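You operate a simulated robot arm through the tools that you are given. There is no shell and no other tool.

The job below is to be done with a simulated robot arm. You get a single attempt, and the scene is never put back.

Task
Tag machine 1 out: counter to zero, dials to A and M, switch off, red lock tag on the peg.
Fine: clear the counter before turning the main switch off; switch off before hanging the tag.

Only the result counts: the job must be done as asked and must still hold three seconds after the hand-in. Knocking over, shifting, dropping, spilling or breaking anything else fails it.

Robot
A 7-joint arm with a two-finger parallel gripper, fixed in place. Base frame: the origin is at the foot of the arm, x ahead of it, y to its left, z up. Readings come in m, rad, newtons and seconds.
Its first joint turns from -2.304 to 2.304 rad. Payload 3.91 kg.
The tool frame sits at the grasp point between the pads (the TCP): z along the fingers, y along the line on which they close. The tips reach 0.03 m beyond it. The gripper opens to 0.11 m. The fingers are 0.02 m wide and 0.01 m thick; the gripper's body (0.048 by 0.112 m) begins 0.055 m behind the TCP.
Orientation is that of the tool frame in the base frame, as a unit quaternion [x, y, z, w]. With the fingers straight down and closing along the base's y, the tool's x points along the base's -x, its y along +y and its z along -z.

Tools
- The arm moves only by the tool servo_tool. Its argument "rows" is a list of rows, each a list of 7 numbers: the shift along the tool's x, y, z in units of 50 mm (1.0 is 50 mm), then the turn, a rotation vector about the tool's x, y, z in units of 5 degrees (1.0 is 5 degrees), then the finger opening in m, from 0 to 0.11. In form: [[dx, dy, dz, wx, wy, wz, jaw], ...]. A call has 1 to 20 rows; each row shifts and turns the commanded pose from where the row before left it, along the tool's axes as they then stand. A call with a number of a shift or a turn outside -1 to 1 is refused whole. A row lasts 0.2 s, in which the tool goes at most 0.05 m and 0.15 rad; a call with a longer step from one row to the next is refused whole, and so is a gripper value outside its range. Where a pose cannot be reached the arm comes as near as it can. A force on the tool above 40 N (or 10 N above the force at the start of the call, whichever is more), or a blocked arm, ends the call early, and 0.2 s more pass. Each finger travels about 0.108 m/s and halts on what it meets, pressing with about 28 N; the grip force reading is that of the motor and also rises with nothing between the fingers. The clock runs only during rows and for 0.2 s after the last one: add rows that do not move to give the fingers time. The reply holds the time, the measured pose of the TCP, the force on the tool along the base axes, the opening and the grip force, in the units named above and with some noise, with the torque about the TCP (base axes, N m) and any sound that the robot's microphone picked up.
- Cameras (640 x 400 px; columns grow to the right, rows downward): "scene" is fixed at [0.3988, -0.5012, 1.4892]; the picture's right is [0.96, 0.29, 0.00], its down [0.08, -0.27, -0.96] and it looks along [-0.27, 0.92, -0.28] (base axes); focal length 340 px, centre (320, 200). "wrist" rides on the gripper at [0.072, 0.017, -0.103] in the tool frame; the picture's right is [-0.23, 0.97, 0.00], its down [-0.76, -0.18, -0.62] and it looks along [-0.61, -0.14, 0.78] (tool axes); focal length 222 px, centre (320, 200).
- camera(camera): a new picture of that camera. The clock stands still meanwhile.
- probe_pixels(camera, pixels): for up to 12 pixels [column, row] of the newest picture of that camera ("zoom" is the newest enlarged one), the place [x, y, z] in the base frame of the surface seen there, good to about 0.002 m. The clock stands still meanwhile.
- zoom(camera, box): a new picture of the part [left, top, right, bottom] of that camera's present view, enlarged. The clock stands still meanwhile.
- hand_in(): hands the job in; it is judged then, once.

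Unless the task says otherwise, let go and move clear before handing in.

The tools are called after "Call:" by a JSON object that holds its "fn" and its "kwargs". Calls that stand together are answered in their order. servo_tool: Moves the arm, as the interface text tells. Its arguments: {"type":"object","properties":{"rows":{"type":"array","items":{"type":"array","items":{"type":"number"}}}},"required":["rows"]} The other tools are called the same way: camera (camera) takes a picture; probe_pixels (camera, pixels) gives the place of the surface under pixels of a picture; zoom (camera, box) takes an enlarged picture of a part of a camera's view; hand_in () hands the job in.

At the start:

```text
time_s: 0.0
ee_pos: [-0.0414, 0.5477, 1.2674]
orientation: [0.0, 1.0, 0.0, 0.0]
ft_force: [-0.7, -0.3, 0.6]
moment: [0.02, 0.0, -0.01]
grip_width: 0.11
grip_force: 0.0
```

scene: 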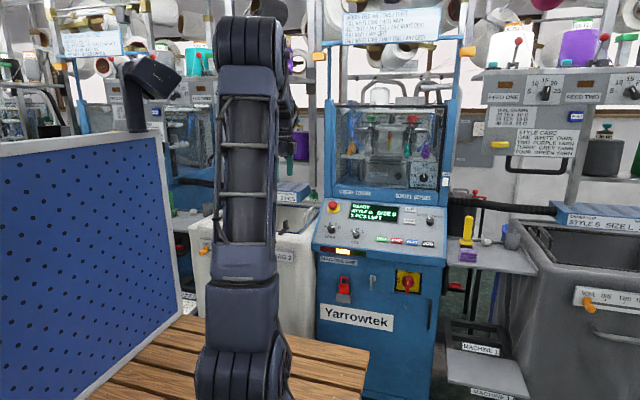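
wrist: 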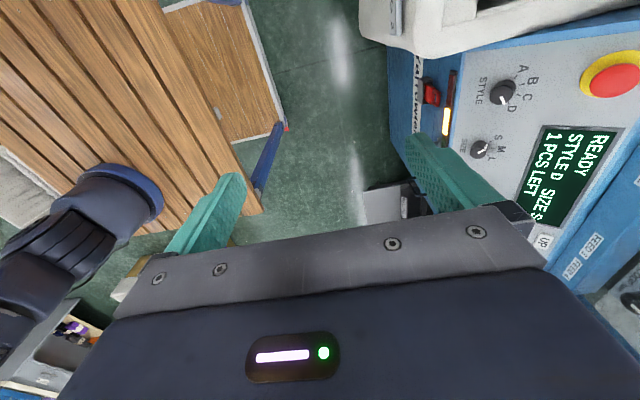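

The scene shows a Yarrowtek machine with a panel near (380,225), a display reading "READY STYLE D SIZE S 1 PCS LEFT", and a red tag near (343,290). I'll zoom in on the panel and surroundings for detail.

Call:
{"fn": "zoom", "kwargs": {"camera": "scene", "box": [300, 180, 460, 280]}}

Call:
{"fn": "zoom", "kwargs": {"camera": "scene", "box": [300, 240, 460, 340]}}

Call:
{"fn": "zoom", "kwargs": {"camera": "scene", "box": [430, 200, 640, 400]}}

Call:
{"fn": "zoom", "kwargs": {"camera": "scene", "box": [320, 0, 640, 200]}}

Call:
{"fn": "zoom", "kwargs": {"camera": "wrist", "box": [360, 0, 640, 300]}}

```text
4.00 times, centred on (380, 230) of scene
```

zoom: 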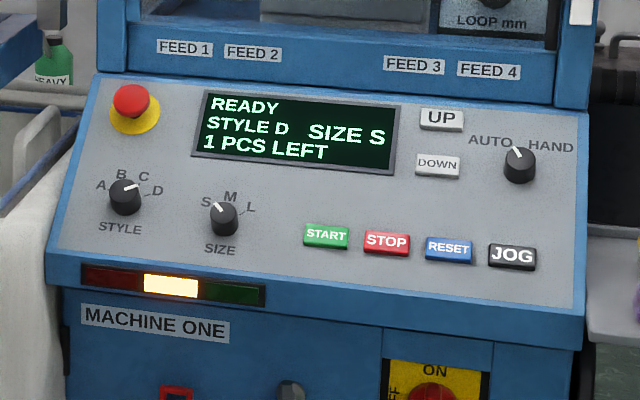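

```text
4.00 times, centred on (380, 290) of scene
```

zoom: 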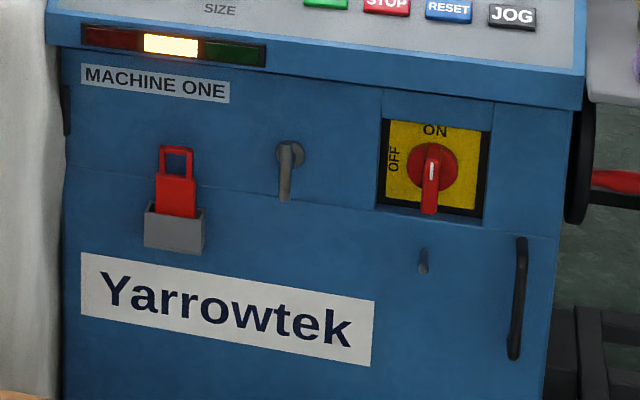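

```text
2.00 times, centred on (535, 300) of scene
```

zoom: 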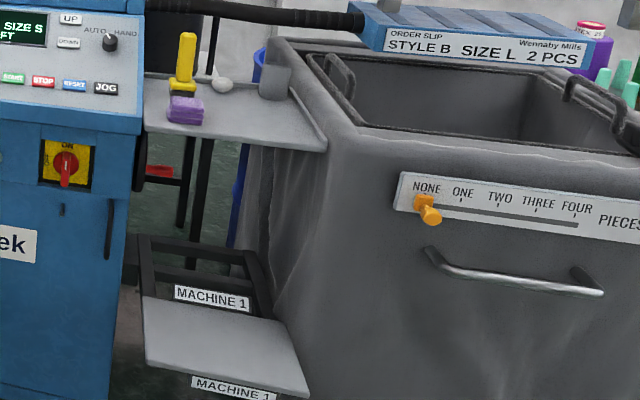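

```text
2.00 times, centred on (480, 100) of scene
```

zoom: 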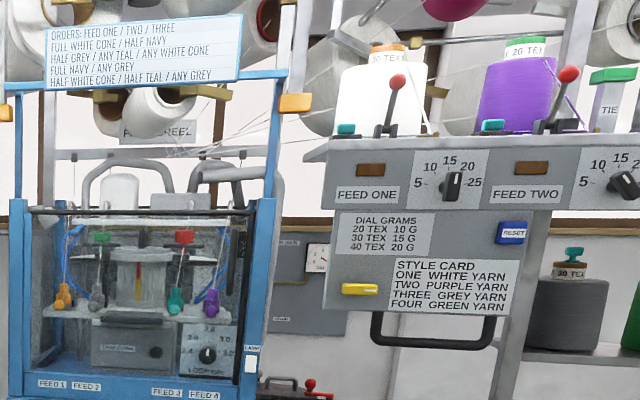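

```text
1.33 times, centred on (500, 150) of wrist
```

zoom: 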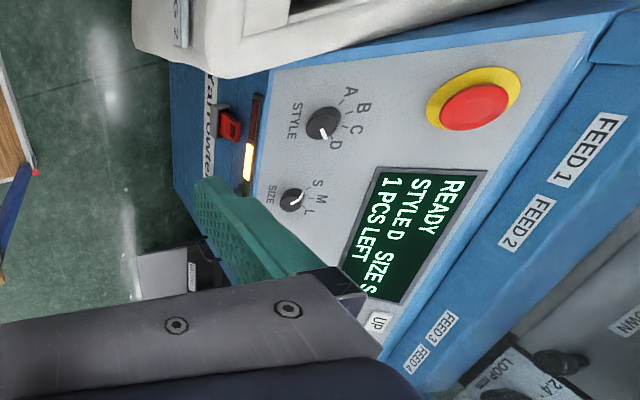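

The panel shows style D, size S and 1 piece left. The red tag sits in a holder, with the yellow main switch to its right and two grey peg-like items. I'll probe the locations of all of these.

Call:
{"fn": "zoom", "kwargs": {"camera": "scene", "box": [300, 200, 460, 300]}}

Call:
{"fn": "probe_pixels", "kwargs": {"camera": "scene", "pixels": [[331, 228], [356, 234], [409, 221], [410, 209], [381, 239], [396, 240], [412, 242], [428, 244], [312, 245], [445, 258], [322, 203], [445, 210]]}}

Call:
{"fn": "probe_pixels", "kwargs": {"camera": "scene", "pixels": [[343, 287], [344, 297], [344, 280], [372, 278], [371, 287], [408, 281], [407, 291], [405, 304], [406, 306], [400, 300], [420, 300], [330, 300]]}}

```text
4.00 times, centred on (380, 250) of scene
```

zoom: 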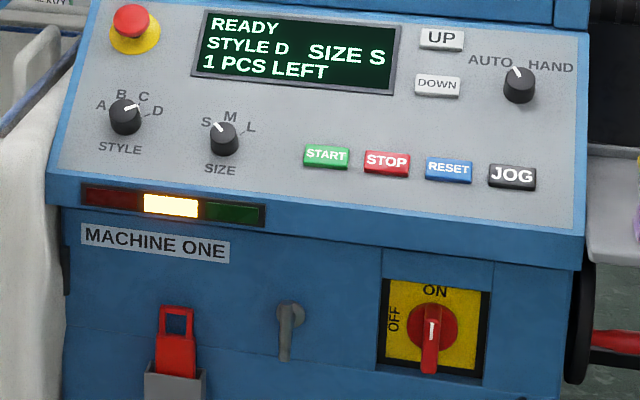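

```text
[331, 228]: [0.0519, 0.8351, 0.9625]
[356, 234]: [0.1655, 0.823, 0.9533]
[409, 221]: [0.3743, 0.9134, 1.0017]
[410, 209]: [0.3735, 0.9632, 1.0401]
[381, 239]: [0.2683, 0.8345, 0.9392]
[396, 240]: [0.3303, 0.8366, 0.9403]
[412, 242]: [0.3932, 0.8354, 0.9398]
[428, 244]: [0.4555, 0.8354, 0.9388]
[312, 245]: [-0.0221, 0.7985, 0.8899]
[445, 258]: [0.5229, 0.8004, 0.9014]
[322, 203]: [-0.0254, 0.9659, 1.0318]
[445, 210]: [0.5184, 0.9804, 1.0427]
```

```text
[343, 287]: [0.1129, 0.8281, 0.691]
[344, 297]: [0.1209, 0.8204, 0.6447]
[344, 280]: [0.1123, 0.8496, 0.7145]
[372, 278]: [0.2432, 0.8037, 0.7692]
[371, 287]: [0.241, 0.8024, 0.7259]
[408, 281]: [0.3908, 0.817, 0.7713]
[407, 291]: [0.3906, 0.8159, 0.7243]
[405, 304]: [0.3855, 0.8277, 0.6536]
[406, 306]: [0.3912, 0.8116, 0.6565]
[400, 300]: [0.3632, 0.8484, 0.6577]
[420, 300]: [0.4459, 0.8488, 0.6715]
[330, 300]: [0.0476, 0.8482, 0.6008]
```

The front face lies at about y=0.848, and the panel slopes up from (0.80, 0.90) to (0.97, 1.04). I'll zoom tighter on the dials, buttons, pegs and switch.

Call:
{"fn": "zoom", "kwargs": {"camera": "scene", "box": [320, 215, 368, 245]}}

Call:
{"fn": "zoom", "kwargs": {"camera": "scene", "box": [330, 265, 378, 310]}}

Call:
{"fn": "zoom", "kwargs": {"camera": "scene", "box": [390, 265, 438, 310]}}

Call:
{"fn": "zoom", "kwargs": {"camera": "scene", "box": [395, 200, 443, 230]}}

```text
13.33 times, centred on (344, 230) of scene
```

zoom: 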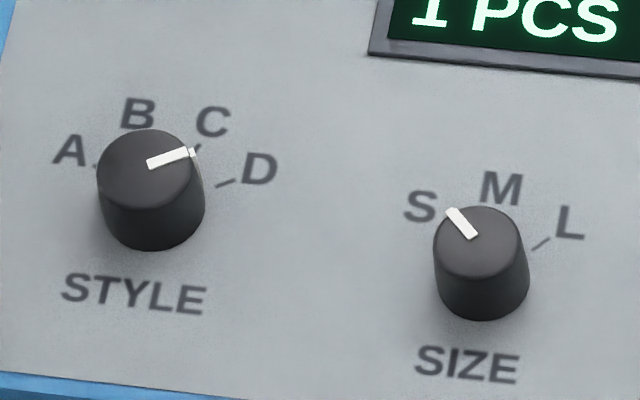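

```text
8.89 times, centred on (354, 288) of scene
```

zoom: 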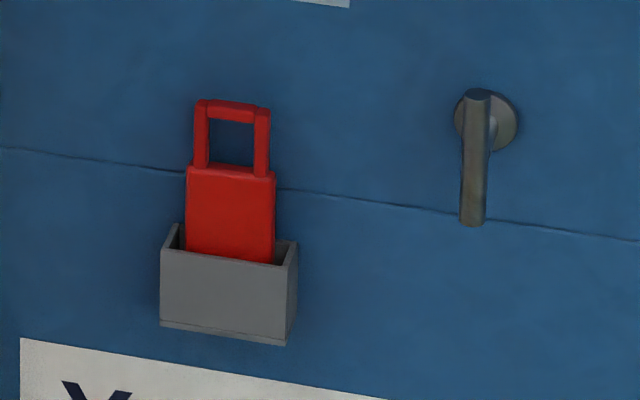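

```text
8.89 times, centred on (414, 288) of scene
```

zoom: 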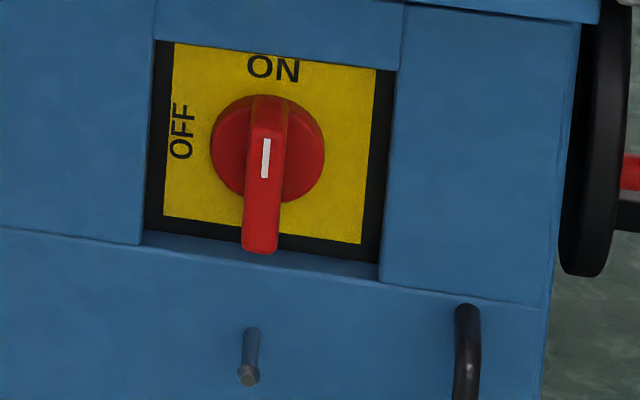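

```text
13.33 times, centred on (419, 215) of scene
```

zoom: 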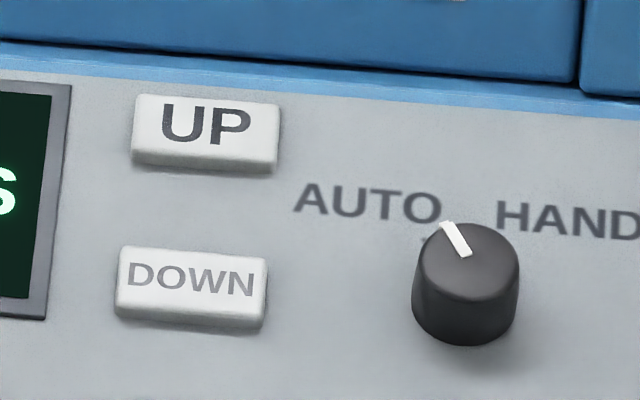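

The zooms show that the true peg is the small metal stub under the switch, zoom pixel (250,355), and the middle grey item is an L-shaped latch. I'll probe exact geometry, starting with the DOWN button in the newest zoom.

Call:
{"fn": "probe_pixels", "kwargs": {"camera": "zoom", "pixels": [[192, 280], [125, 255], [265, 270], [120, 300], [260, 315], [90, 370], [350, 300], [600, 300], [465, 262], [180, 210], [205, 125], [300, 110]]}}

Call:
{"fn": "zoom", "kwargs": {"camera": "scene", "box": [320, 215, 368, 245]}}

```text
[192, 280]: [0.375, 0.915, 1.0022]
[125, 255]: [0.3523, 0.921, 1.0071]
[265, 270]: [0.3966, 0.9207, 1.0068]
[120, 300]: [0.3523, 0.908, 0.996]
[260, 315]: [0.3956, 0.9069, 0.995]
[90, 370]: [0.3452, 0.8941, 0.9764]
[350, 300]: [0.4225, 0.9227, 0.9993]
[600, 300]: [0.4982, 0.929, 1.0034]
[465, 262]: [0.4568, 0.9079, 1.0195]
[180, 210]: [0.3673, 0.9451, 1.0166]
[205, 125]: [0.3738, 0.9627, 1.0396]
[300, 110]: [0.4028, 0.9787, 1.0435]
```

```text
13.33 times, centred on (344, 230) of scene
```

zoom: 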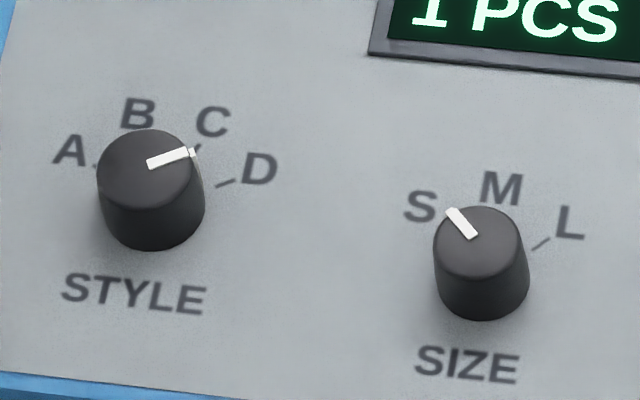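

The panel slope fits 38.4°, and the DOWN centre is about (0.374, 0.914, 1.002). Next I'll probe the knobs and their label marks.

Call:
{"fn": "probe_pixels", "kwargs": {"camera": "zoom", "pixels": [[150, 165], [110, 175], [148, 135], [190, 185], [165, 160], [190, 152], [95, 166], [225, 183], [200, 147], [20, 150], [250, 330], [260, 100]]}}

Call:
{"fn": "probe_pixels", "kwargs": {"camera": "zoom", "pixels": [[478, 245], [445, 245], [510, 245], [480, 212], [480, 272], [455, 213], [472, 235], [540, 243], [483, 315], [380, 250], [600, 300], [560, 150]]}}

Call:
{"fn": "zoom", "kwargs": {"camera": "scene", "box": [330, 265, 378, 310]}}

```text
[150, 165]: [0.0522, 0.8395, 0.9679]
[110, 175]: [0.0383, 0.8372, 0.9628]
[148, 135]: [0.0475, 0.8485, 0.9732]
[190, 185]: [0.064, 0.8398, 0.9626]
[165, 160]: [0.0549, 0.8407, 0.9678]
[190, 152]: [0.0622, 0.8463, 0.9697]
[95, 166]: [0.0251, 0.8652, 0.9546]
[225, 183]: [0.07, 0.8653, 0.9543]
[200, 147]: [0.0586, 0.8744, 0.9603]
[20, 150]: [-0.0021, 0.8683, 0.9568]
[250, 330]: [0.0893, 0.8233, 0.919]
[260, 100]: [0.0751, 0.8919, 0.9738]
```

```text
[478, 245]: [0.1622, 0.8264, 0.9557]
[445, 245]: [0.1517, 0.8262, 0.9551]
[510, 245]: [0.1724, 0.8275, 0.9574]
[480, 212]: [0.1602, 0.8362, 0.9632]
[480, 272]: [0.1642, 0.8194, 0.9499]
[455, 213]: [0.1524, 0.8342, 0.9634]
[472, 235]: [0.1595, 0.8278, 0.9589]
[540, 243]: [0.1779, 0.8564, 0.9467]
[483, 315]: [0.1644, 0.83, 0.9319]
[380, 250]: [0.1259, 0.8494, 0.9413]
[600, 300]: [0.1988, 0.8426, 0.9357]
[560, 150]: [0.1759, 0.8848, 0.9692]
```

```text
8.89 times, centred on (354, 288) of scene
```

zoom: 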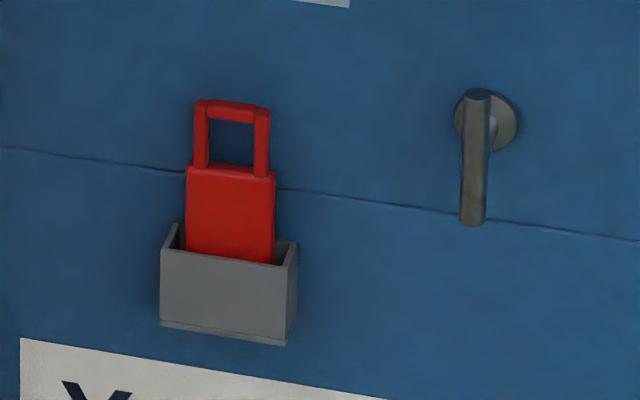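

Both knobs are about 34 mm and 31 mm across and stand about 27 mm proud, with the pointers near +60° (D) and −50° (S). Next I'll probe the tag, its holder and the latch in the newest zoom.

Call:
{"fn": "probe_pixels", "kwargs": {"camera": "zoom", "pixels": [[230, 105], [200, 140], [262, 145], [230, 165], [230, 178], [192, 215], [272, 215], [230, 250], [232, 150], [175, 235], [285, 250], [225, 290]]}}

Call:
{"fn": "probe_pixels", "kwargs": {"camera": "zoom", "pixels": [[165, 250], [292, 265], [160, 320], [288, 340], [300, 245], [477, 95], [472, 220], [510, 120], [203, 103], [268, 110], [231, 140], [170, 150]]}}

Call:
{"fn": "zoom", "kwargs": {"camera": "scene", "box": [390, 265, 438, 310]}}

```text
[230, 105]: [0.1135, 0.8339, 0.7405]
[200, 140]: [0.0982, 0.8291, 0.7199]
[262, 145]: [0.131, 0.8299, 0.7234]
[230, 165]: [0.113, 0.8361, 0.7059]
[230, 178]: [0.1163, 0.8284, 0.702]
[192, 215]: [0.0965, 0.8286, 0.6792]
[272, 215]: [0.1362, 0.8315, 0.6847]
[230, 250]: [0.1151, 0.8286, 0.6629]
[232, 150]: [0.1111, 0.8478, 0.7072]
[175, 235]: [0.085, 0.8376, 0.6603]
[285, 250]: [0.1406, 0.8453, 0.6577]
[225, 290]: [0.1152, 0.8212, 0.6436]
```

```text
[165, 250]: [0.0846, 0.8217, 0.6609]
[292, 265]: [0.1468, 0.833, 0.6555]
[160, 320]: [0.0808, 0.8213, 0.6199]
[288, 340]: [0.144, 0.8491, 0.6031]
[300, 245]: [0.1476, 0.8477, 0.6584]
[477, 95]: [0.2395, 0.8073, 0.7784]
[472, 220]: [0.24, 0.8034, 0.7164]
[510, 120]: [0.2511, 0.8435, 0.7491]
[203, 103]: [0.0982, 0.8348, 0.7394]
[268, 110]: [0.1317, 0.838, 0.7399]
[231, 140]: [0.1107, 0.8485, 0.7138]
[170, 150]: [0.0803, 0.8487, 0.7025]
```

```text
8.89 times, centred on (414, 288) of scene
```

zoom: 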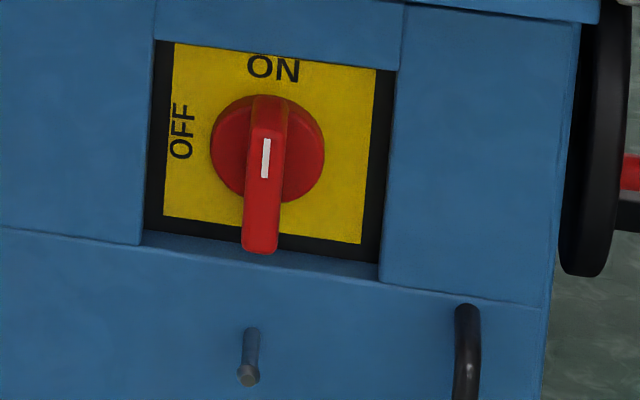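

The tag body spans x 0.094–0.138 with its front face at y≈0.8285. Its loop opening is about z 0.708–0.735, and the holder's top edge is at z≈0.661. Next I'll probe the switch handle and the peg.

Call:
{"fn": "probe_pixels", "kwargs": {"camera": "zoom", "pixels": [[267, 100], [265, 140], [262, 200], [262, 245], [248, 200], [280, 200], [225, 150], [310, 150], [190, 200], [340, 200], [267, 125], [200, 80]]}}

Call:
{"fn": "probe_pixels", "kwargs": {"camera": "zoom", "pixels": [[248, 378], [248, 370], [252, 350], [253, 335], [240, 375], [256, 375], [220, 350], [290, 350], [465, 320], [465, 380], [190, 262], [266, 158]]}}

Call:
{"fn": "zoom", "kwargs": {"camera": "scene", "box": [396, 296, 420, 311]}}

Call:
{"fn": "zoom", "kwargs": {"camera": "scene", "box": [180, 150, 340, 250]}}

```text
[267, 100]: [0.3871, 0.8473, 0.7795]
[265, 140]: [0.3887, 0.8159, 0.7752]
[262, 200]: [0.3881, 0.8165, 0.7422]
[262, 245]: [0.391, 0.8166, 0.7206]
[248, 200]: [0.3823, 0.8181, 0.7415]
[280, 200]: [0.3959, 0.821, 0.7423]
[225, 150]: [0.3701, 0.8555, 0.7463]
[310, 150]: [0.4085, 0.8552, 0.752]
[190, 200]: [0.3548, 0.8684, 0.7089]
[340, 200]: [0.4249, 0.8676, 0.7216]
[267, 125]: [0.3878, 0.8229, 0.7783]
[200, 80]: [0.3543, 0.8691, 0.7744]
```

```text
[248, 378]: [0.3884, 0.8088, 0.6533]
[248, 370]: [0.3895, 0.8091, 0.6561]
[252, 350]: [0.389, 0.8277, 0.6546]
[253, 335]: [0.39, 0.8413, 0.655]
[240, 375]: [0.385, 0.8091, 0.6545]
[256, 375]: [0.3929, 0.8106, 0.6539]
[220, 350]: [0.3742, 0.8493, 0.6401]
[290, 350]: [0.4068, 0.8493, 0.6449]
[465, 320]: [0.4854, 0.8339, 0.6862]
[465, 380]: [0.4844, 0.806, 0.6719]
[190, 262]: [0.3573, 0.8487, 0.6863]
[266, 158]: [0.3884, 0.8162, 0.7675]
```

```text
16.00 times, centred on (408, 304) of scene
```

zoom: 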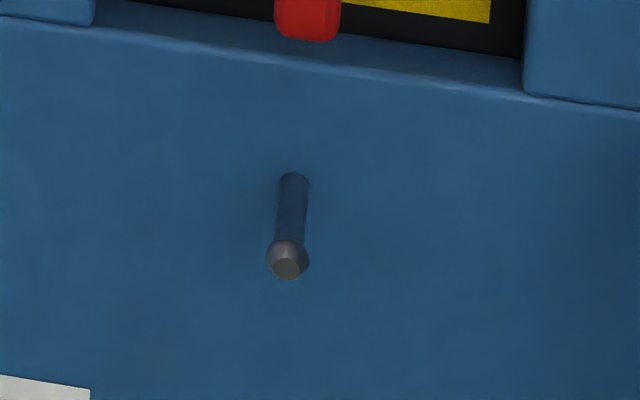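

```text
4.00 times, centred on (260, 200) of scene
```

zoom: 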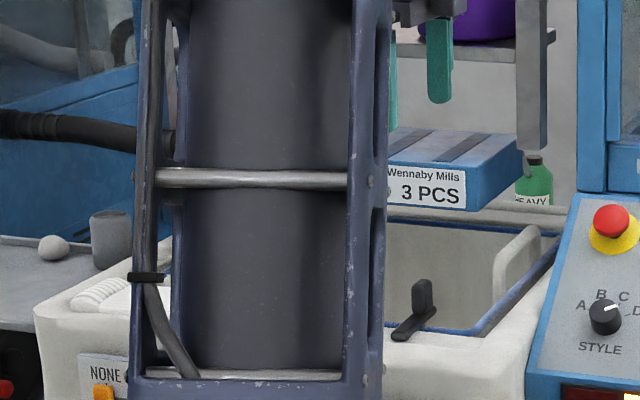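

The peg has a flared head at (0.389, 0.81, 0.654). The switch bar is about 15 mm wide and centred at (0.3885, –, 0.748), with its white mark pointing up at ON, so OFF is 90° counter-clockwise. First I'll swing the wrist 90° about the tool axis while it's still clear, closing the jaws for button pressing.

Call:
{"fn": "servo_tool", "kwargs": {"rows": [[0, 0, 0, 0, 0, 1, 0.05], [0, 0, 0, 0, 0, 1, 0.0], [0, 0, 0, 0, 0, 1, 0.0], [0, 0, 0, 0, 0, 1, 0.0], [0, 0, 0, 0, 0, 1, 0.0], [0, 0, 0, 0, 0, 1, 0.0], [0, 0, 0, 0, 0, 1, 0.0], [0, 0, 0, 0, 0, 1, 0.0], [0, 0, 0, 0, 0, 1, 0.0], [0, 0, 0, 0, 0, 1, 0.0], [0, 0, 0, 0, 0, 1, 0.0], [0, 0, 0, 0, 0, 1, 0.0], [0, 0, 0, 0, 0, 1, 0.0], [0, 0, 0, 0, 0, 1, 0.0], [0, 0, 0, 0, 0, 1, 0.0], [0, 0, 0, 0, 0, 1, 0.0], [0, 0, 0, 0, 0, 1, 0.0], [0, 0, 0, 0, 0, 1, 0.0]]}}

Call:
{"fn": "probe_pixels", "kwargs": {"camera": "scene", "pixels": [[360, 190], [395, 192], [390, 150], [340, 120], [440, 120], [322, 206], [335, 60], [440, 45], [470, 50], [385, 105], [286, 190], [300, 210]]}}

```text
time_s: 3.8
ee_pos: [0.0523, 0.6202, 1.2505]
orientation: [0.703, 0.712, -0.005, -0.003]
ft_force: [0.3, -0.6, 0.6]
moment: [0.07, 0.03, 0.0]
grip_width: 0.0
grip_force: 27.7
out of reach, approached as far as the arm can: row 15, 16, 17, 18
```

```text
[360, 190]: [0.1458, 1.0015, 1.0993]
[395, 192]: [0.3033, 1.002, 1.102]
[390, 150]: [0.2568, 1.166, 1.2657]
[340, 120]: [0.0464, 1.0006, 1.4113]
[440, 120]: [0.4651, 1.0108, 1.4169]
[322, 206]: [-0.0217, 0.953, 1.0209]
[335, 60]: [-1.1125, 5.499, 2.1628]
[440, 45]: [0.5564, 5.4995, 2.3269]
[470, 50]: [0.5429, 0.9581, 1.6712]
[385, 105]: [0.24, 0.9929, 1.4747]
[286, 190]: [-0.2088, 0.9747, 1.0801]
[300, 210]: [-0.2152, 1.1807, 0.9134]
```

The wrist reached the 90° yaw, but rows 15–18 drifted the TCP to (0.052, 0.620, 1.25), so I'm near a wrist limit at this spot. Moving toward +x should ease that, so I'll shift along base +x and check how the commanded pose tracks.

Call:
{"fn": "servo_tool", "kwargs": {"rows": [[0, 0.8, 0, 0, 0, 0, 0.0], [0, 0.8, 0, 0, 0, 0, 0.0], [0, 0.8, 0, 0, 0, 0, 0.0], [0, 0.8, 0, 0, 0, 0, 0.0], [0, 0.8, 0, 0, 0, 0, 0.0], [0, 0, 0, 0, 0, 0, 0.0]]}}

```text
time_s: 5.2
ee_pos: [0.2511, 0.622, 1.2463]
orientation: [0.707, 0.707, 0.001, 0.0]
ft_force: [-0.4, -0.1, 0.1]
moment: [0.03, -0.03, 0.03]
grip_width: 0.0002
grip_force: 27.7
```

The command follows the measured pose, and yaw is exactly 90° with no reach complaint here. Now I'll tilt 38.4° about the tool's y so the tool faces the panel squarely, sliding +x to 0.374 at the same time.

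Call:
{"fn": "servo_tool", "kwargs": {"rows": [[0, 0.307, 0, 0, 0.96, 0, 0.0], [0, 0.307, 0, 0, 0.96, 0, 0.0], [0, 0.307, 0, 0, 0.96, 0, 0.0], [0, 0.307, 0, 0, 0.96, 0, 0.0], [0, 0.307, 0, 0, 0.96, 0, 0.0], [0, 0.307, 0, 0, 0.96, 0, 0.0], [0, 0.307, 0, 0, 0.96, 0, 0.0], [0, 0.307, 0, 0, 0.96, 0, 0.0], [0, 0, 0, 0, 0, 0, 0.0]]}}

Call:
{"fn": "camera", "kwargs": {"camera": "scene"}}

Call:
{"fn": "camera", "kwargs": {"camera": "wrist"}}

```text
time_s: 7.2
ee_pos: [0.3736, 0.6205, 1.2484]
orientation: [0.668, 0.668, 0.233, -0.233]
ft_force: [-0.4, 0.8, 0.9]
moment: [-0.03, 0.0, -0.01]
grip_width: 0.0001
grip_force: 28.4
```

```text
taken
```

scene: 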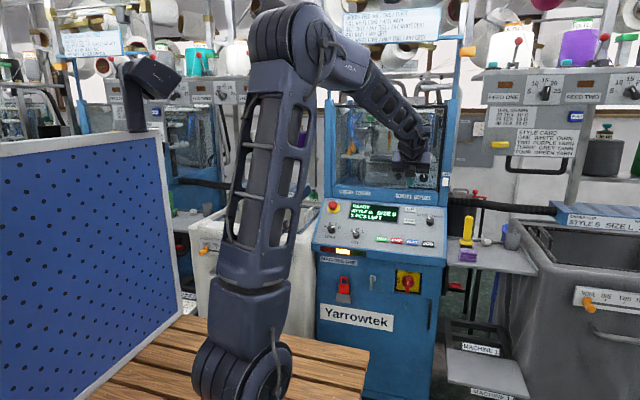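

```text
taken
```

wrist: 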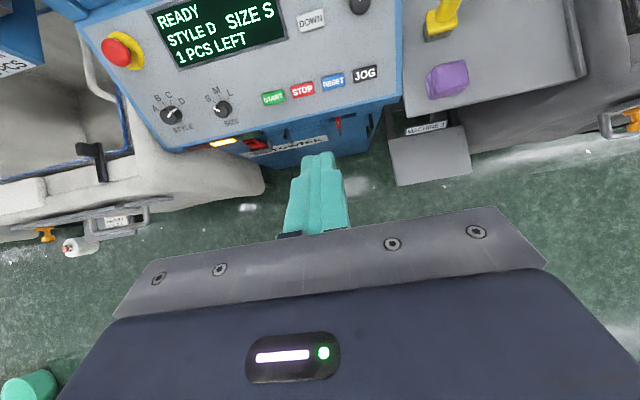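

The tool now faces the panel squarely at (0.374, 0.62, 1.248), and the wrist view shows the DOWN button ahead at (311,20). I'll advance to about 50 mm above the DOWN button.

Call:
{"fn": "servo_tool", "kwargs": {"rows": [[0.2186, 0, 0.846, 0, 0, 0, 0.0], [0.2186, 0, 0.846, 0, 0, 0, 0.0], [0.2186, 0, 0.846, 0, 0, 0, 0.0], [0.2186, 0, 0.846, 0, 0, 0, 0.0], [0.2186, 0, 0.846, 0, 0, 0, 0.0], [0.2186, 0, 0.846, 0, 0, 0, 0.0], [0.2186, 0, 0.846, 0, 0, 0, 0.0], [0, 0, 0, 0, 0, 0, 0.0]]}}

Call:
{"fn": "camera", "kwargs": {"camera": "wrist"}}

Call:
{"fn": "camera", "kwargs": {"camera": "scene"}}

```text
time_s: 9.0
ee_pos: [0.3719, 0.8661, 1.0647]
orientation: [0.668, 0.668, 0.232, -0.232]
ft_force: [-0.4, -0.1, 0.4]
moment: [0.01, -0.01, -0.02]
grip_width: 0.0001
grip_force: 27.9
```

```text
taken
```

wrist: 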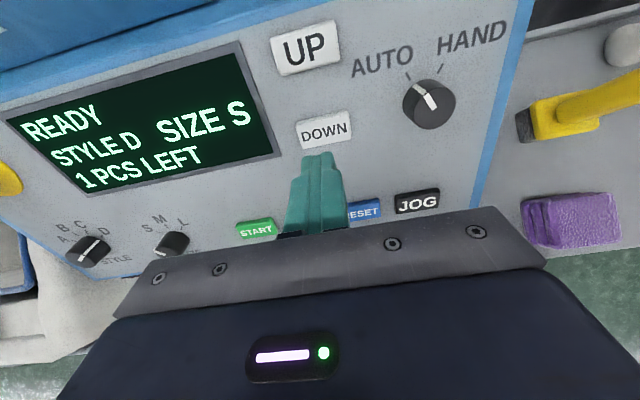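

```text
taken
```

scene: 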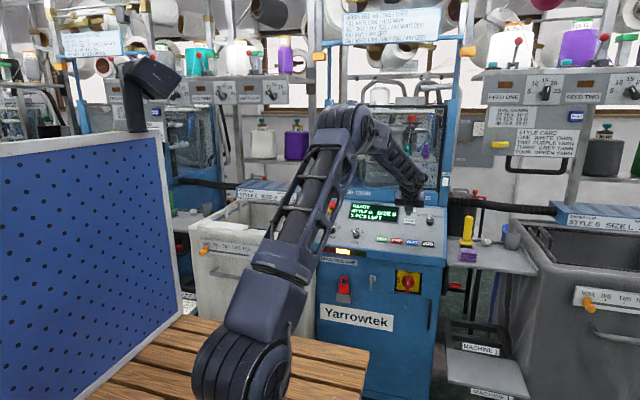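

The fingertips are lined up in front of DOWN, at (320,160) against the button at (325,130), with about 49 mm left to go. I'll close to a few mm and then press gently.

Call:
{"fn": "servo_tool", "kwargs": {"rows": [[-0.015, 0.03, 0.3, 0, 0, 0, 0.0], [-0.015, 0.01, 0.3, 0, 0, 0, 0.0], [0, 0, 0.28, 0, 0, 0, 0.0], [0, 0, 0, 0, 0, 0, 0.0]]}}

Call:
{"fn": "camera", "kwargs": {"camera": "wrist"}}

```text
time_s: 10.0
ee_pos: [0.3738, 0.8915, 1.0271]
orientation: [0.668, 0.668, 0.232, -0.233]
ft_force: [-0.8, 0.4, 0.1]
moment: [0.0, -0.02, 0.0]
grip_width: 0.0001
grip_force: 28.0
```

```text
taken
```

wrist: 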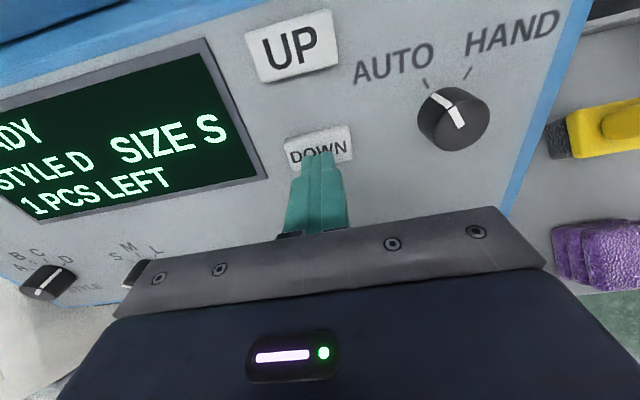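

The tips are about 4 mm from the DOWN face with no contact force yet. I'll press in small steps and watch for a click or force.

Call:
{"fn": "servo_tool", "kwargs": {"rows": [[0, 0, 0.04, 0, 0, 0, 0.0], [0, 0, 0.04, 0, 0, 0, 0.0], [0, 0, 0.04, 0, 0, 0, 0.0], [0, 0, 0, 0, 0, 0, 0.0]]}}

```text
time_s: 11.0
ee_pos: [0.3749, 0.8942, 1.0239]
orientation: [0.667, 0.669, 0.232, -0.233]
ft_force: [0.3, -0.3, 0.2]
moment: [0.01, 0.01, -0.01]
grip_width: 0.0003
grip_force: 28.3
```

Call:
{"fn": "servo_tool", "kwargs": {"rows": [[0, 0, 0.04, 0, 0, 0, 0.0], [0, 0, 0.04, 0, 0, 0, 0.0], [0, 0, 0, 0, 0, 0, 0.0]]}}

Call:
{"fn": "zoom", "kwargs": {"camera": "scene", "box": [320, 185, 448, 265]}}

```text
time_s: 11.8
ee_pos: [0.3763, 0.896, 1.0207]
orientation: [0.667, 0.668, 0.232, -0.233]
ft_force: [2.6, -0.5, 1.5]
moment: [0.02, -0.03, -0.05]
grip_width: 0.0003
grip_force: 28.3
heard: click
```

```text
5.00 times, centred on (384, 225) of scene
```

zoom: 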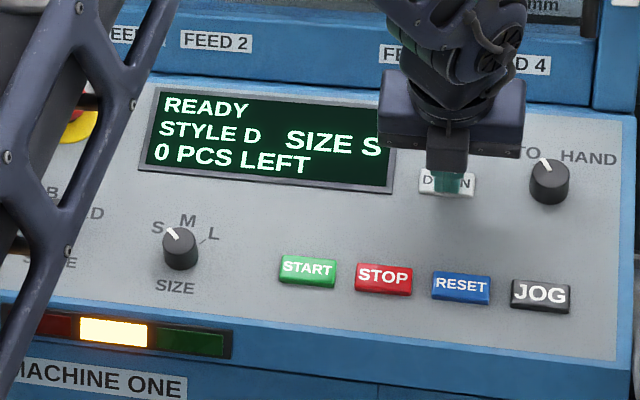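

A click was heard and the display now reads "0 PCS LEFT". I'll back straight off the button and slide over to above the SIZE knob.

Call:
{"fn": "servo_tool", "kwargs": {"rows": [[0, 0, -0.864, 0, 0, 0, 0.0], [0, 0, -0.864, 0, 0, 0, 0.0], [-0.3137, -0.7137, 0, 0, 0, 0, 0.03], [-0.3137, -0.7137, 0, 0, 0, 0, 0.06], [-0.3137, -0.7137, 0, 0, 0, 0, 0.06], [-0.3137, -0.7137, 0, 0, 0, 0, 0.06], [-0.3137, -0.7137, 0, 0, 0, 0, 0.06], [-0.3137, -0.7137, 0, 0, 0, 0, 0.06], [0, 0, 0, 0, 0, 0, 0.06]]}}

Call:
{"fn": "camera", "kwargs": {"camera": "wrist"}}

Call:
{"fn": "camera", "kwargs": {"camera": "scene"}}

```text
time_s: 13.8
ee_pos: [0.1631, 0.7717, 1.0305]
orientation: [0.667, 0.669, 0.231, -0.233]
ft_force: [0.0, -0.8, 0.3]
moment: [0.02, 0.0, -0.01]
grip_width: 0.0597
grip_force: 0.1
```

```text
taken
```

wrist: 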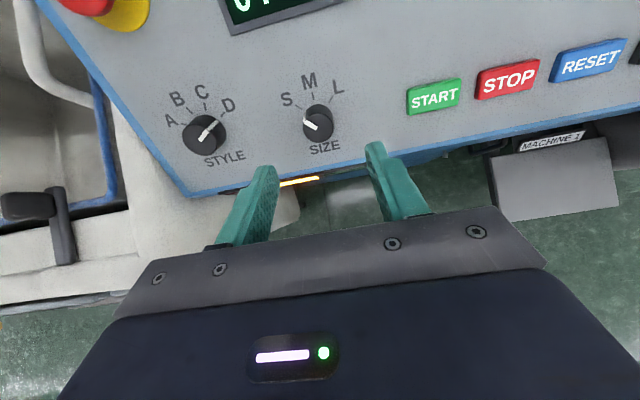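

```text
taken
```

scene: 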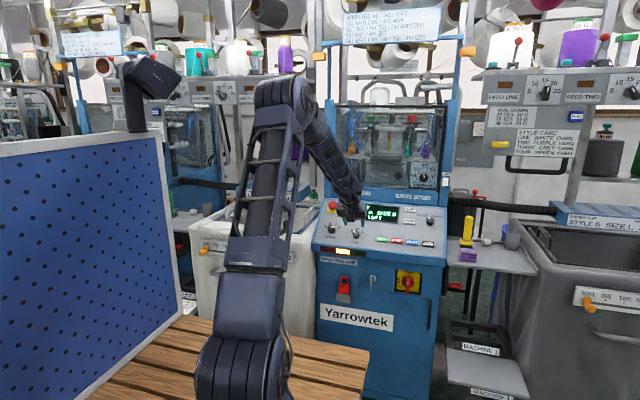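

The wrist view shows both knobs, STYLE at (204,133) and SIZE at (317,121). I'll zoom in on them to measure the exact knob centres and angles.

Call:
{"fn": "zoom", "kwargs": {"camera": "wrist", "box": [270, 60, 370, 160]}}

Call:
{"fn": "zoom", "kwargs": {"camera": "wrist", "box": [150, 70, 260, 180]}}

```text
4.00 times, centred on (320, 110) of wrist
```

zoom: 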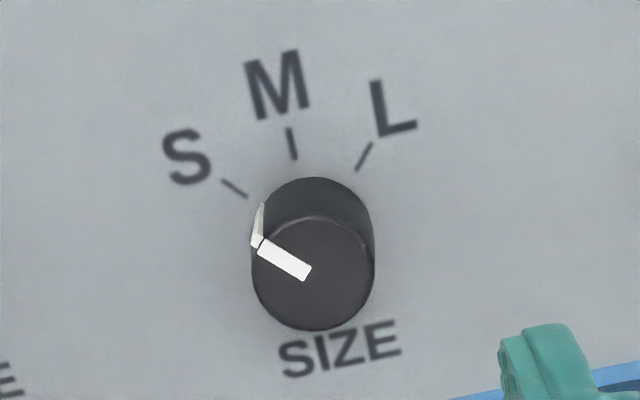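

```text
3.64 times, centred on (205, 125) of wrist
```

zoom: 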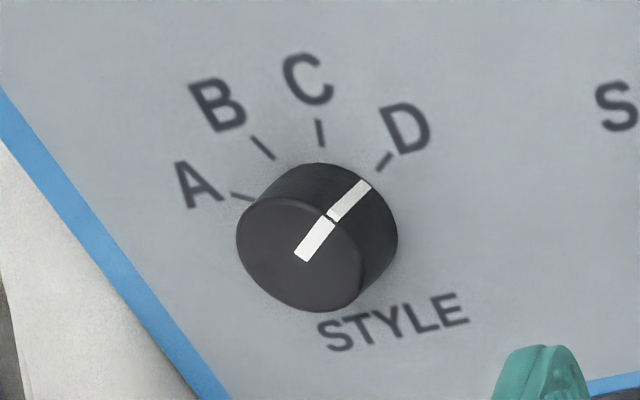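

I'll probe tick positions around the STYLE knob in this newest zoom, then do the same for SIZE.

Call:
{"fn": "probe_pixels", "kwargs": {"camera": "zoom", "pixels": [[378, 168], [390, 155], [320, 120], [321, 146], [252, 138], [273, 158], [232, 193], [253, 199], [302, 255], [240, 240], [362, 260], [326, 212]]}}

Call:
{"fn": "zoom", "kwargs": {"camera": "wrist", "box": [270, 60, 370, 160]}}

```text
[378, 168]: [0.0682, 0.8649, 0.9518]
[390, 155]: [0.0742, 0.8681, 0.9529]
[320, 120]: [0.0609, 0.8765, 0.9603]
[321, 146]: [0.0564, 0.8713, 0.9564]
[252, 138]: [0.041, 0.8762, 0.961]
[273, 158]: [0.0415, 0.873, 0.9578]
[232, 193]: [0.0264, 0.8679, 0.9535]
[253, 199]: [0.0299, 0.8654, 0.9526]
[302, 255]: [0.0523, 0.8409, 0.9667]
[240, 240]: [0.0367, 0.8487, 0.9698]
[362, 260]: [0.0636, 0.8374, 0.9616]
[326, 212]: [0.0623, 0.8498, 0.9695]
```

```text
4.00 times, centred on (320, 110) of wrist
```

zoom: 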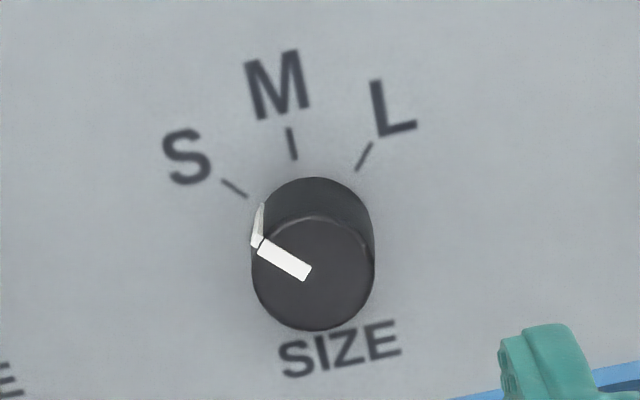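

STYLE's axis comes out at about (0.0505, 0.856) with ticks at ±20° and ±60°, so D→A is −120°. Now the same measurement for SIZE.

Call:
{"fn": "probe_pixels", "kwargs": {"camera": "zoom", "pixels": [[222, 181], [247, 196], [288, 129], [295, 159], [371, 143], [357, 170], [313, 270], [258, 268], [370, 268], [312, 222], [313, 320], [270, 250]]}}

```text
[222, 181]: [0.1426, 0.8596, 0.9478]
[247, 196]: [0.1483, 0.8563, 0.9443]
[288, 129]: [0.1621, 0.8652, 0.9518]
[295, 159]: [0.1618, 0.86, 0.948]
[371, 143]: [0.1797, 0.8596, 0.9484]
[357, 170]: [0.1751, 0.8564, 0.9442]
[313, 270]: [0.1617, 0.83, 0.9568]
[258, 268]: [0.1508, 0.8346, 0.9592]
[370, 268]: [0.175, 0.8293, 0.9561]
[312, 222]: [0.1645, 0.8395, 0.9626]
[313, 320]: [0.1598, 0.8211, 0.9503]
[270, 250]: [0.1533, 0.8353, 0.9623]
```

SIZE's axis is at (0.1617, 0.8433) with ticks at −40°/0°/+40°, so S→M is +40°. I'll pre-rotate the tool −40° over the knob, then descend part way.

Call:
{"fn": "servo_tool", "kwargs": {"rows": [[-0.052, -0.028, 0, 0, 0, 0, 0.06], [0, 0, 0, 0, 0, -1, 0.06], [0, 0, 0, 0, 0, -1, 0.06], [0, 0, 0, 0, 0, -1, 0.06], [0, 0, 0, 0, 0, -1, 0.06], [0, 0, 0, 0, 0, -1, 0.06], [0, 0, 0, 0, 0, -1, 0.06], [0, 0, 0, 0, 0, -1, 0.06], [0, 0, 0, 0, 0, -1, 0.06], [0, 0, 0.4, 0, 0, 0, 0.06], [0, 0, 0.4, 0, 0, 0, 0.06], [0, 0, 0, 0, 0, 0, 0.06]]}}

Call:
{"fn": "camera", "kwargs": {"camera": "wrist"}}

Call:
{"fn": "zoom", "kwargs": {"camera": "scene", "box": [310, 185, 438, 265]}}

```text
time_s: 16.4
ee_pos: [0.16, 0.7915, 0.9972]
orientation: [0.398, 0.857, 0.298, -0.138]
ft_force: [-0.6, -0.8, 0.7]
moment: [0.0, -0.02, -0.01]
grip_width: 0.0599
grip_force: 0.0
```

```text
taken
```

wrist: 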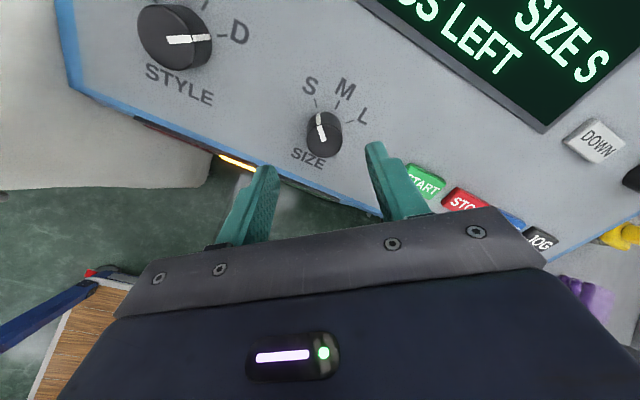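

```text
5.00 times, centred on (374, 225) of scene
```

zoom: 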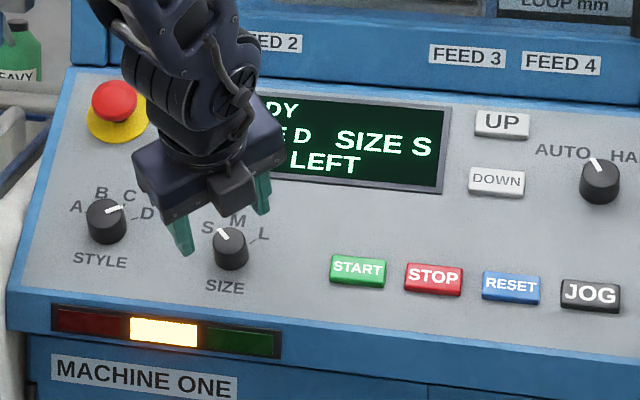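

The TCP is over the knob axis to within 2–3 mm at a height of 80 mm. I'll correct slightly, descend to leave about 7 mm of tip clearance over the panel, and then close on the knob.

Call:
{"fn": "servo_tool", "kwargs": {"rows": [[0.015, 0.05, 0.3, 0, 0, 0, 0.06], [0, 0, 0.3, 0, 0, 0, 0.06], [0, 0, 0.26, 0, 0, 0, 0.06], [0, 0, 0, 0, 0, 0, 0.06], [0, 0, 0, 0, 0, 0, 0.03], [0, 0, 0, 0, 0, 0, 0.0], [0, 0, 0, 0, 0, 0, 0.0]]}}

Call:
{"fn": "camera", "kwargs": {"camera": "wrist"}}

Call:
{"fn": "zoom", "kwargs": {"camera": "scene", "box": [310, 185, 438, 265]}}

```text
time_s: 18.0
ee_pos: [0.1634, 0.8206, 0.9657]
orientation: [0.4, 0.855, 0.299, -0.138]
ft_force: [6.6, 8.5, 2.5]
moment: [0.31, -0.17, -0.18]
grip_width: 0.029
grip_force: 45.0
```

```text
taken
```

wrist: 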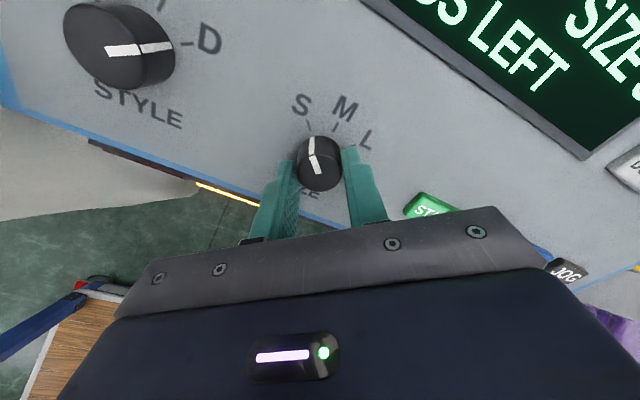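

```text
5.00 times, centred on (374, 225) of scene
```

zoom: 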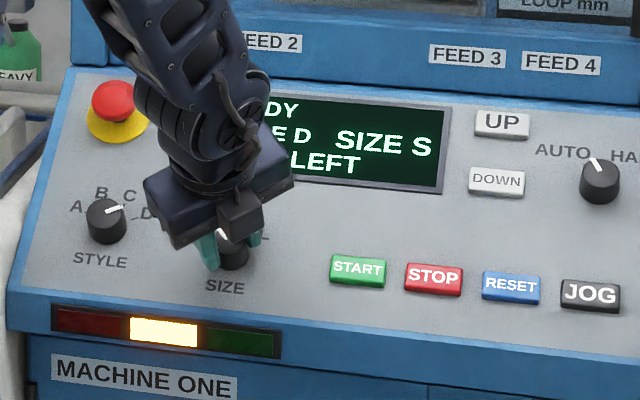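

The knob is gripped (width 29 mm) with only a light side load. I'll rotate +40° to take SIZE from S to M.

Call:
{"fn": "servo_tool", "kwargs": {"rows": [[0, 0, 0, 0, 0, 1, 0.0], [0, 0, 0, 0, 0, 1, 0.0], [0, 0, 0, 0, 0, 1, 0.0], [0, 0, 0, 0, 0, 1, 0.0], [0, 0, 0, 0, 0, 1, 0.0], [0, 0, 0, 0, 0, 1, 0.0], [0, 0, 0, 0, 0, 1, 0.0], [0, 0, 0, 0, 0, 1, 0.0], [0, 0, 0, 0, 0, 0, 0.0]]}}

Call:
{"fn": "camera", "kwargs": {"camera": "wrist"}}

Call:
{"fn": "zoom", "kwargs": {"camera": "scene", "box": [310, 185, 438, 265]}}

```text
time_s: 20.0
ee_pos: [0.162, 0.8201, 0.9651]
orientation: [0.668, 0.668, 0.233, -0.233]
ft_force: [12.2, 9.0, 10.0]
moment: [0.5, -0.23, -0.24]
grip_width: 0.0287
grip_force: 45.2
```

```text
taken
```

wrist: 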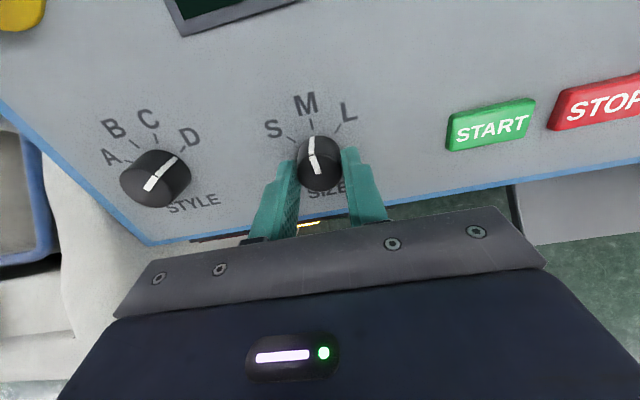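

```text
5.00 times, centred on (374, 225) of scene
```

zoom: 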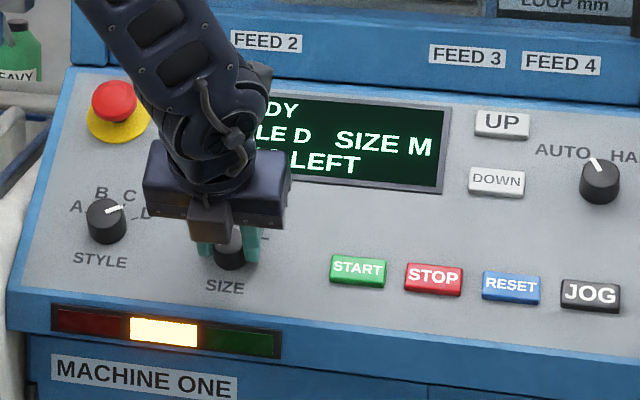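

The display now reads SIZE M and the pointer lines up with the M tick. I'll release, back off and move over the STYLE knob.

Call:
{"fn": "servo_tool", "kwargs": {"rows": [[0, 0, 0, 0, 0, 0, 0.06], [0, 0, 0, 0, 0, 0, 0.06], [0, 0, -0.6, 0, 0, 0, 0.06], [0, 0, -0.6, 0, 0, 0, 0.06], [0.108, -0.741, 0, 0, 0, 0, 0.06], [0.108, -0.741, 0, 0, 0, 0, 0.06], [0.108, -0.741, 0, 0, 0, 0, 0.06], [0, 0, 0, 0, 0, 0, 0.06]]}}

Call:
{"fn": "camera", "kwargs": {"camera": "wrist"}}

Call:
{"fn": "zoom", "kwargs": {"camera": "scene", "box": [310, 185, 438, 265]}}

```text
time_s: 21.8
ee_pos: [0.0471, 0.8006, 1.0227]
orientation: [0.668, 0.667, 0.232, -0.232]
ft_force: [0.7, -0.4, -0.7]
moment: [0.0, 0.02, -0.04]
grip_width: 0.06
grip_force: 0.2
```

```text
taken
```

wrist: 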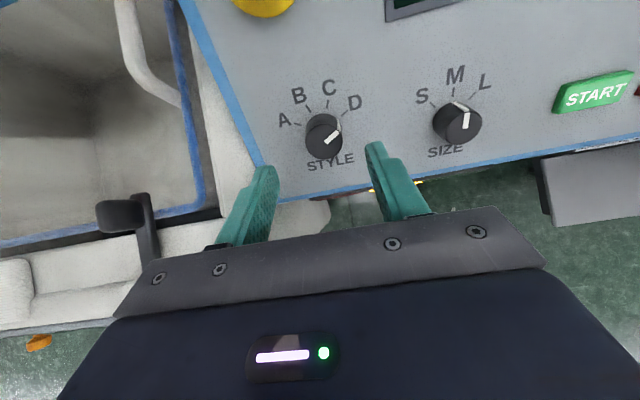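

```text
5.00 times, centred on (374, 225) of scene
```

zoom: 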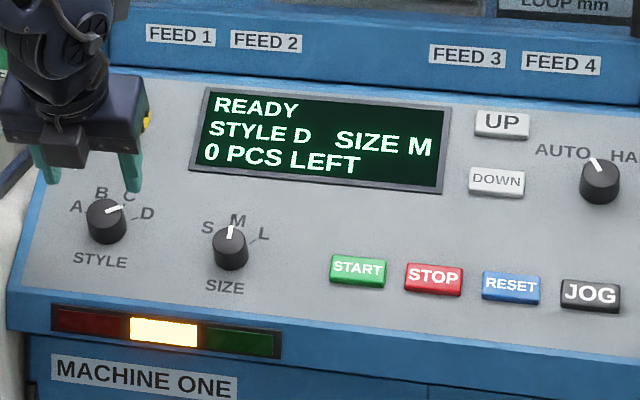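

SIZE holds at M with 0 PCS left and style still at D. I'll centre on the STYLE knob, descend and grip.

Call:
{"fn": "servo_tool", "kwargs": {"rows": [[-0.07, 0.06, 0.38, 0, 0, 0, 0.06], [0, 0, 0.38, 0, 0, 0, 0.06], [0, 0, 0.38, 0, 0, 0, 0.06], [0, 0, 0, 0, 0, 0, 0.06], [0, 0, 0, 0, 0, 0, 0.035], [0, 0, 0, 0, 0, 0, 0.0], [0, 0, 0, 0, 0, 0, 0.0]]}}

Call:
{"fn": "camera", "kwargs": {"camera": "wrist"}}

```text
time_s: 23.4
ee_pos: [0.0512, 0.8283, 0.9758]
orientation: [0.668, 0.668, 0.233, -0.232]
ft_force: [-15.9, 3.9, -2.5]
moment: [0.33, 0.43, 0.41]
grip_width: 0.0321
grip_force: 45.2
```

```text
taken
```

wrist: 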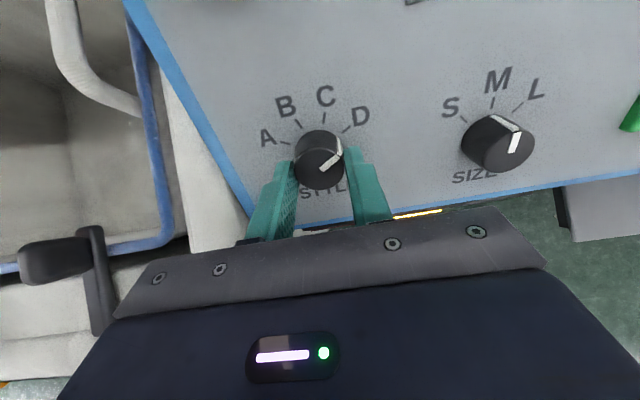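

The STYLE knob is gripped (32 mm) with a mild −x side load, so I'll nudge 1 mm to relieve it. Then I'll rotate −80° toward A and check.

Call:
{"fn": "servo_tool", "kwargs": {"rows": [[0, -0.02, 0, 0, 0, 0, 0.0], [0, 0, 0, 0, 0, -1, 0.0], [0, 0, 0, 0, 0, -1, 0.0], [0, 0, 0, 0, 0, -1, 0.0], [0, 0, 0, 0, 0, -1, 0.0], [0, 0, 0, 0, 0, -1, 0.0], [0, 0, 0, 0, 0, -1, 0.0], [0, 0, 0, 0, 0, -1, 0.0], [0, 0, 0, 0, 0, -1, 0.0], [0, 0, 0, 0, 0, -1, 0.0], [0, 0, 0, 0, 0, -1, 0.0], [0, 0, 0, 0, 0, -1, 0.0], [0, 0, 0, 0, 0, -1, 0.0], [0, 0, 0, 0, 0, -1, 0.0], [0, 0, 0, 0, 0, -1, 0.0], [0, 0, 0, 0, 0, -1, 0.0], [0, 0, 0, 0, 0, -1, 0.0], [0, 0, 0, 0, 0, 0, 0.0]]}}

Call:
{"fn": "camera", "kwargs": {"camera": "wrist"}}

Call:
{"fn": "zoom", "kwargs": {"camera": "scene", "box": [310, 185, 438, 265]}}

```text
time_s: 26.6
ee_pos: [0.0531, 0.8295, 0.9771]
orientation: [0.182, 0.926, 0.325, -0.063]
ft_force: [-0.6, 9.5, -3.0]
moment: [0.32, 0.24, 0.16]
grip_width: 0.0322
grip_force: 45.5
stopped in row 15: the force on the tool passed its limit at 42 N (the readings are from after the stop); the commanded pose is now the measured one
```

```text
taken
```

wrist: 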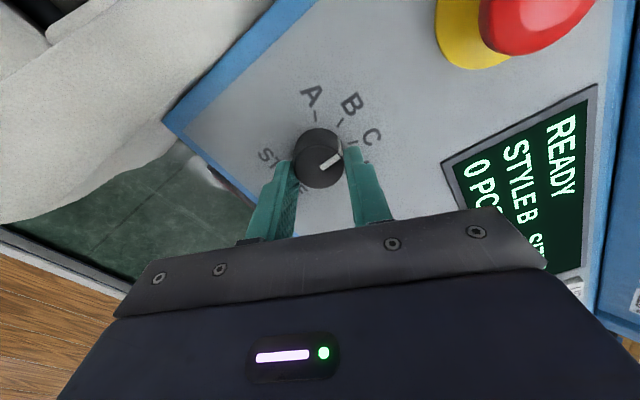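

```text
5.00 times, centred on (374, 225) of scene
```

zoom: 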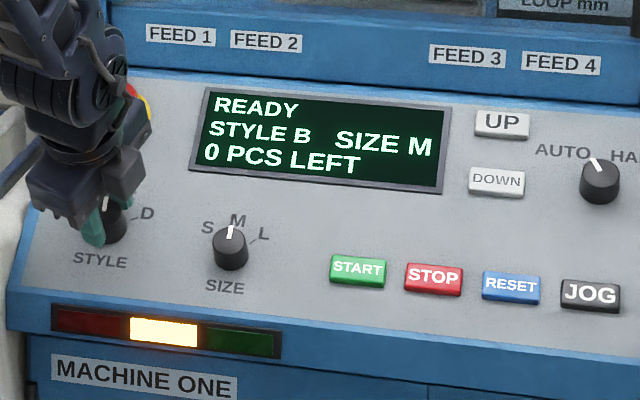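

The force guard stopped the turn at about −68°, and the display reads STYLE B. I'll open to relieve the side load and re-read the pose before regripping.

Call:
{"fn": "servo_tool", "kwargs": {"rows": [[0, 0, 0, 0, 0, 0, 0.06], [0, 0, 0, 0, 0, 0, 0.06]]}}

Call:
{"fn": "zoom", "kwargs": {"camera": "wrist", "box": [240, 60, 400, 220]}}

Call:
{"fn": "zoom", "kwargs": {"camera": "scene", "box": [316, 205, 364, 245]}}

```text
time_s: 27.2
ee_pos: [0.0531, 0.8286, 0.977]
orientation: [0.181, 0.926, 0.325, -0.064]
ft_force: [0.2, 0.3, -0.1]
moment: [0.02, -0.01, -0.01]
grip_width: 0.0599
grip_force: 0.2
```

```text
2.50 times, centred on (320, 140) of wrist
```

zoom: 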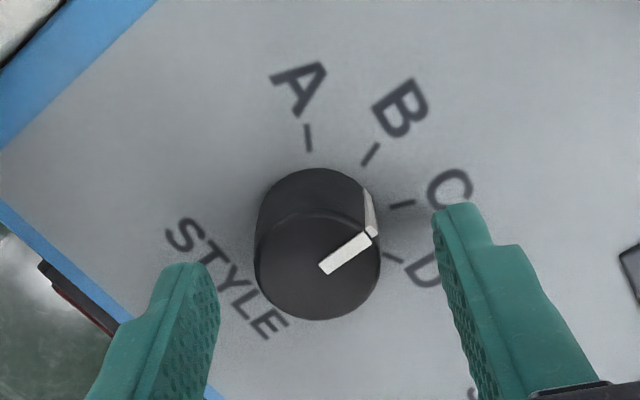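

```text
10.00 times, centred on (340, 225) of scene
```

zoom: 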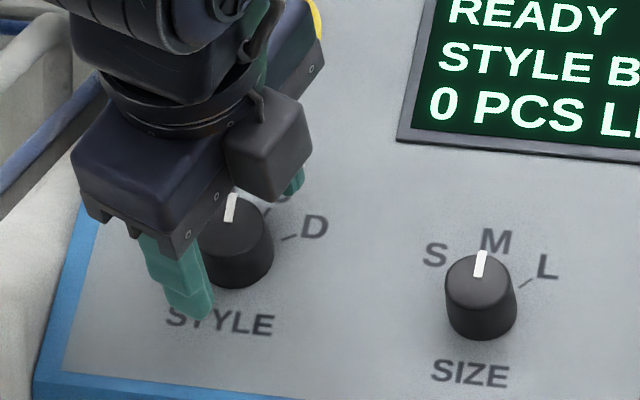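

The knob doesn't snap: the pointer sits at about −8° and reads B, with about 52° left to reach A. I'll re-measure the knob axis against the gripper before regripping.

Call:
{"fn": "zoom", "kwargs": {"camera": "wrist", "box": [280, 100, 360, 200]}}

Call:
{"fn": "zoom", "kwargs": {"camera": "wrist", "box": [270, 110, 370, 190]}}

```text
4.00 times, centred on (320, 150) of wrist
```

zoom: 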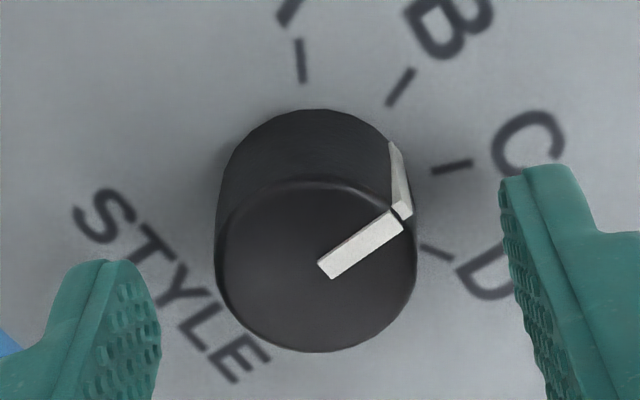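

```text
5.00 times, centred on (320, 150) of wrist
```

zoom: 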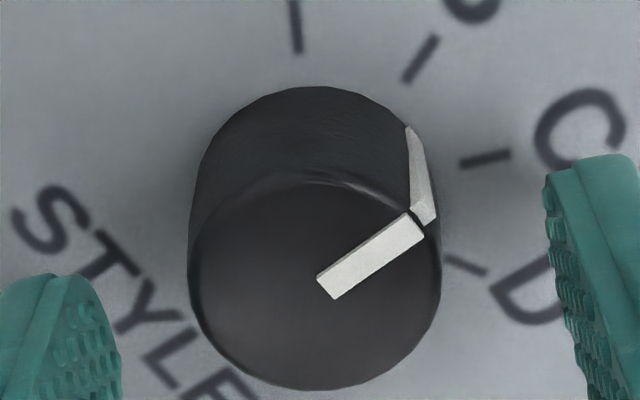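

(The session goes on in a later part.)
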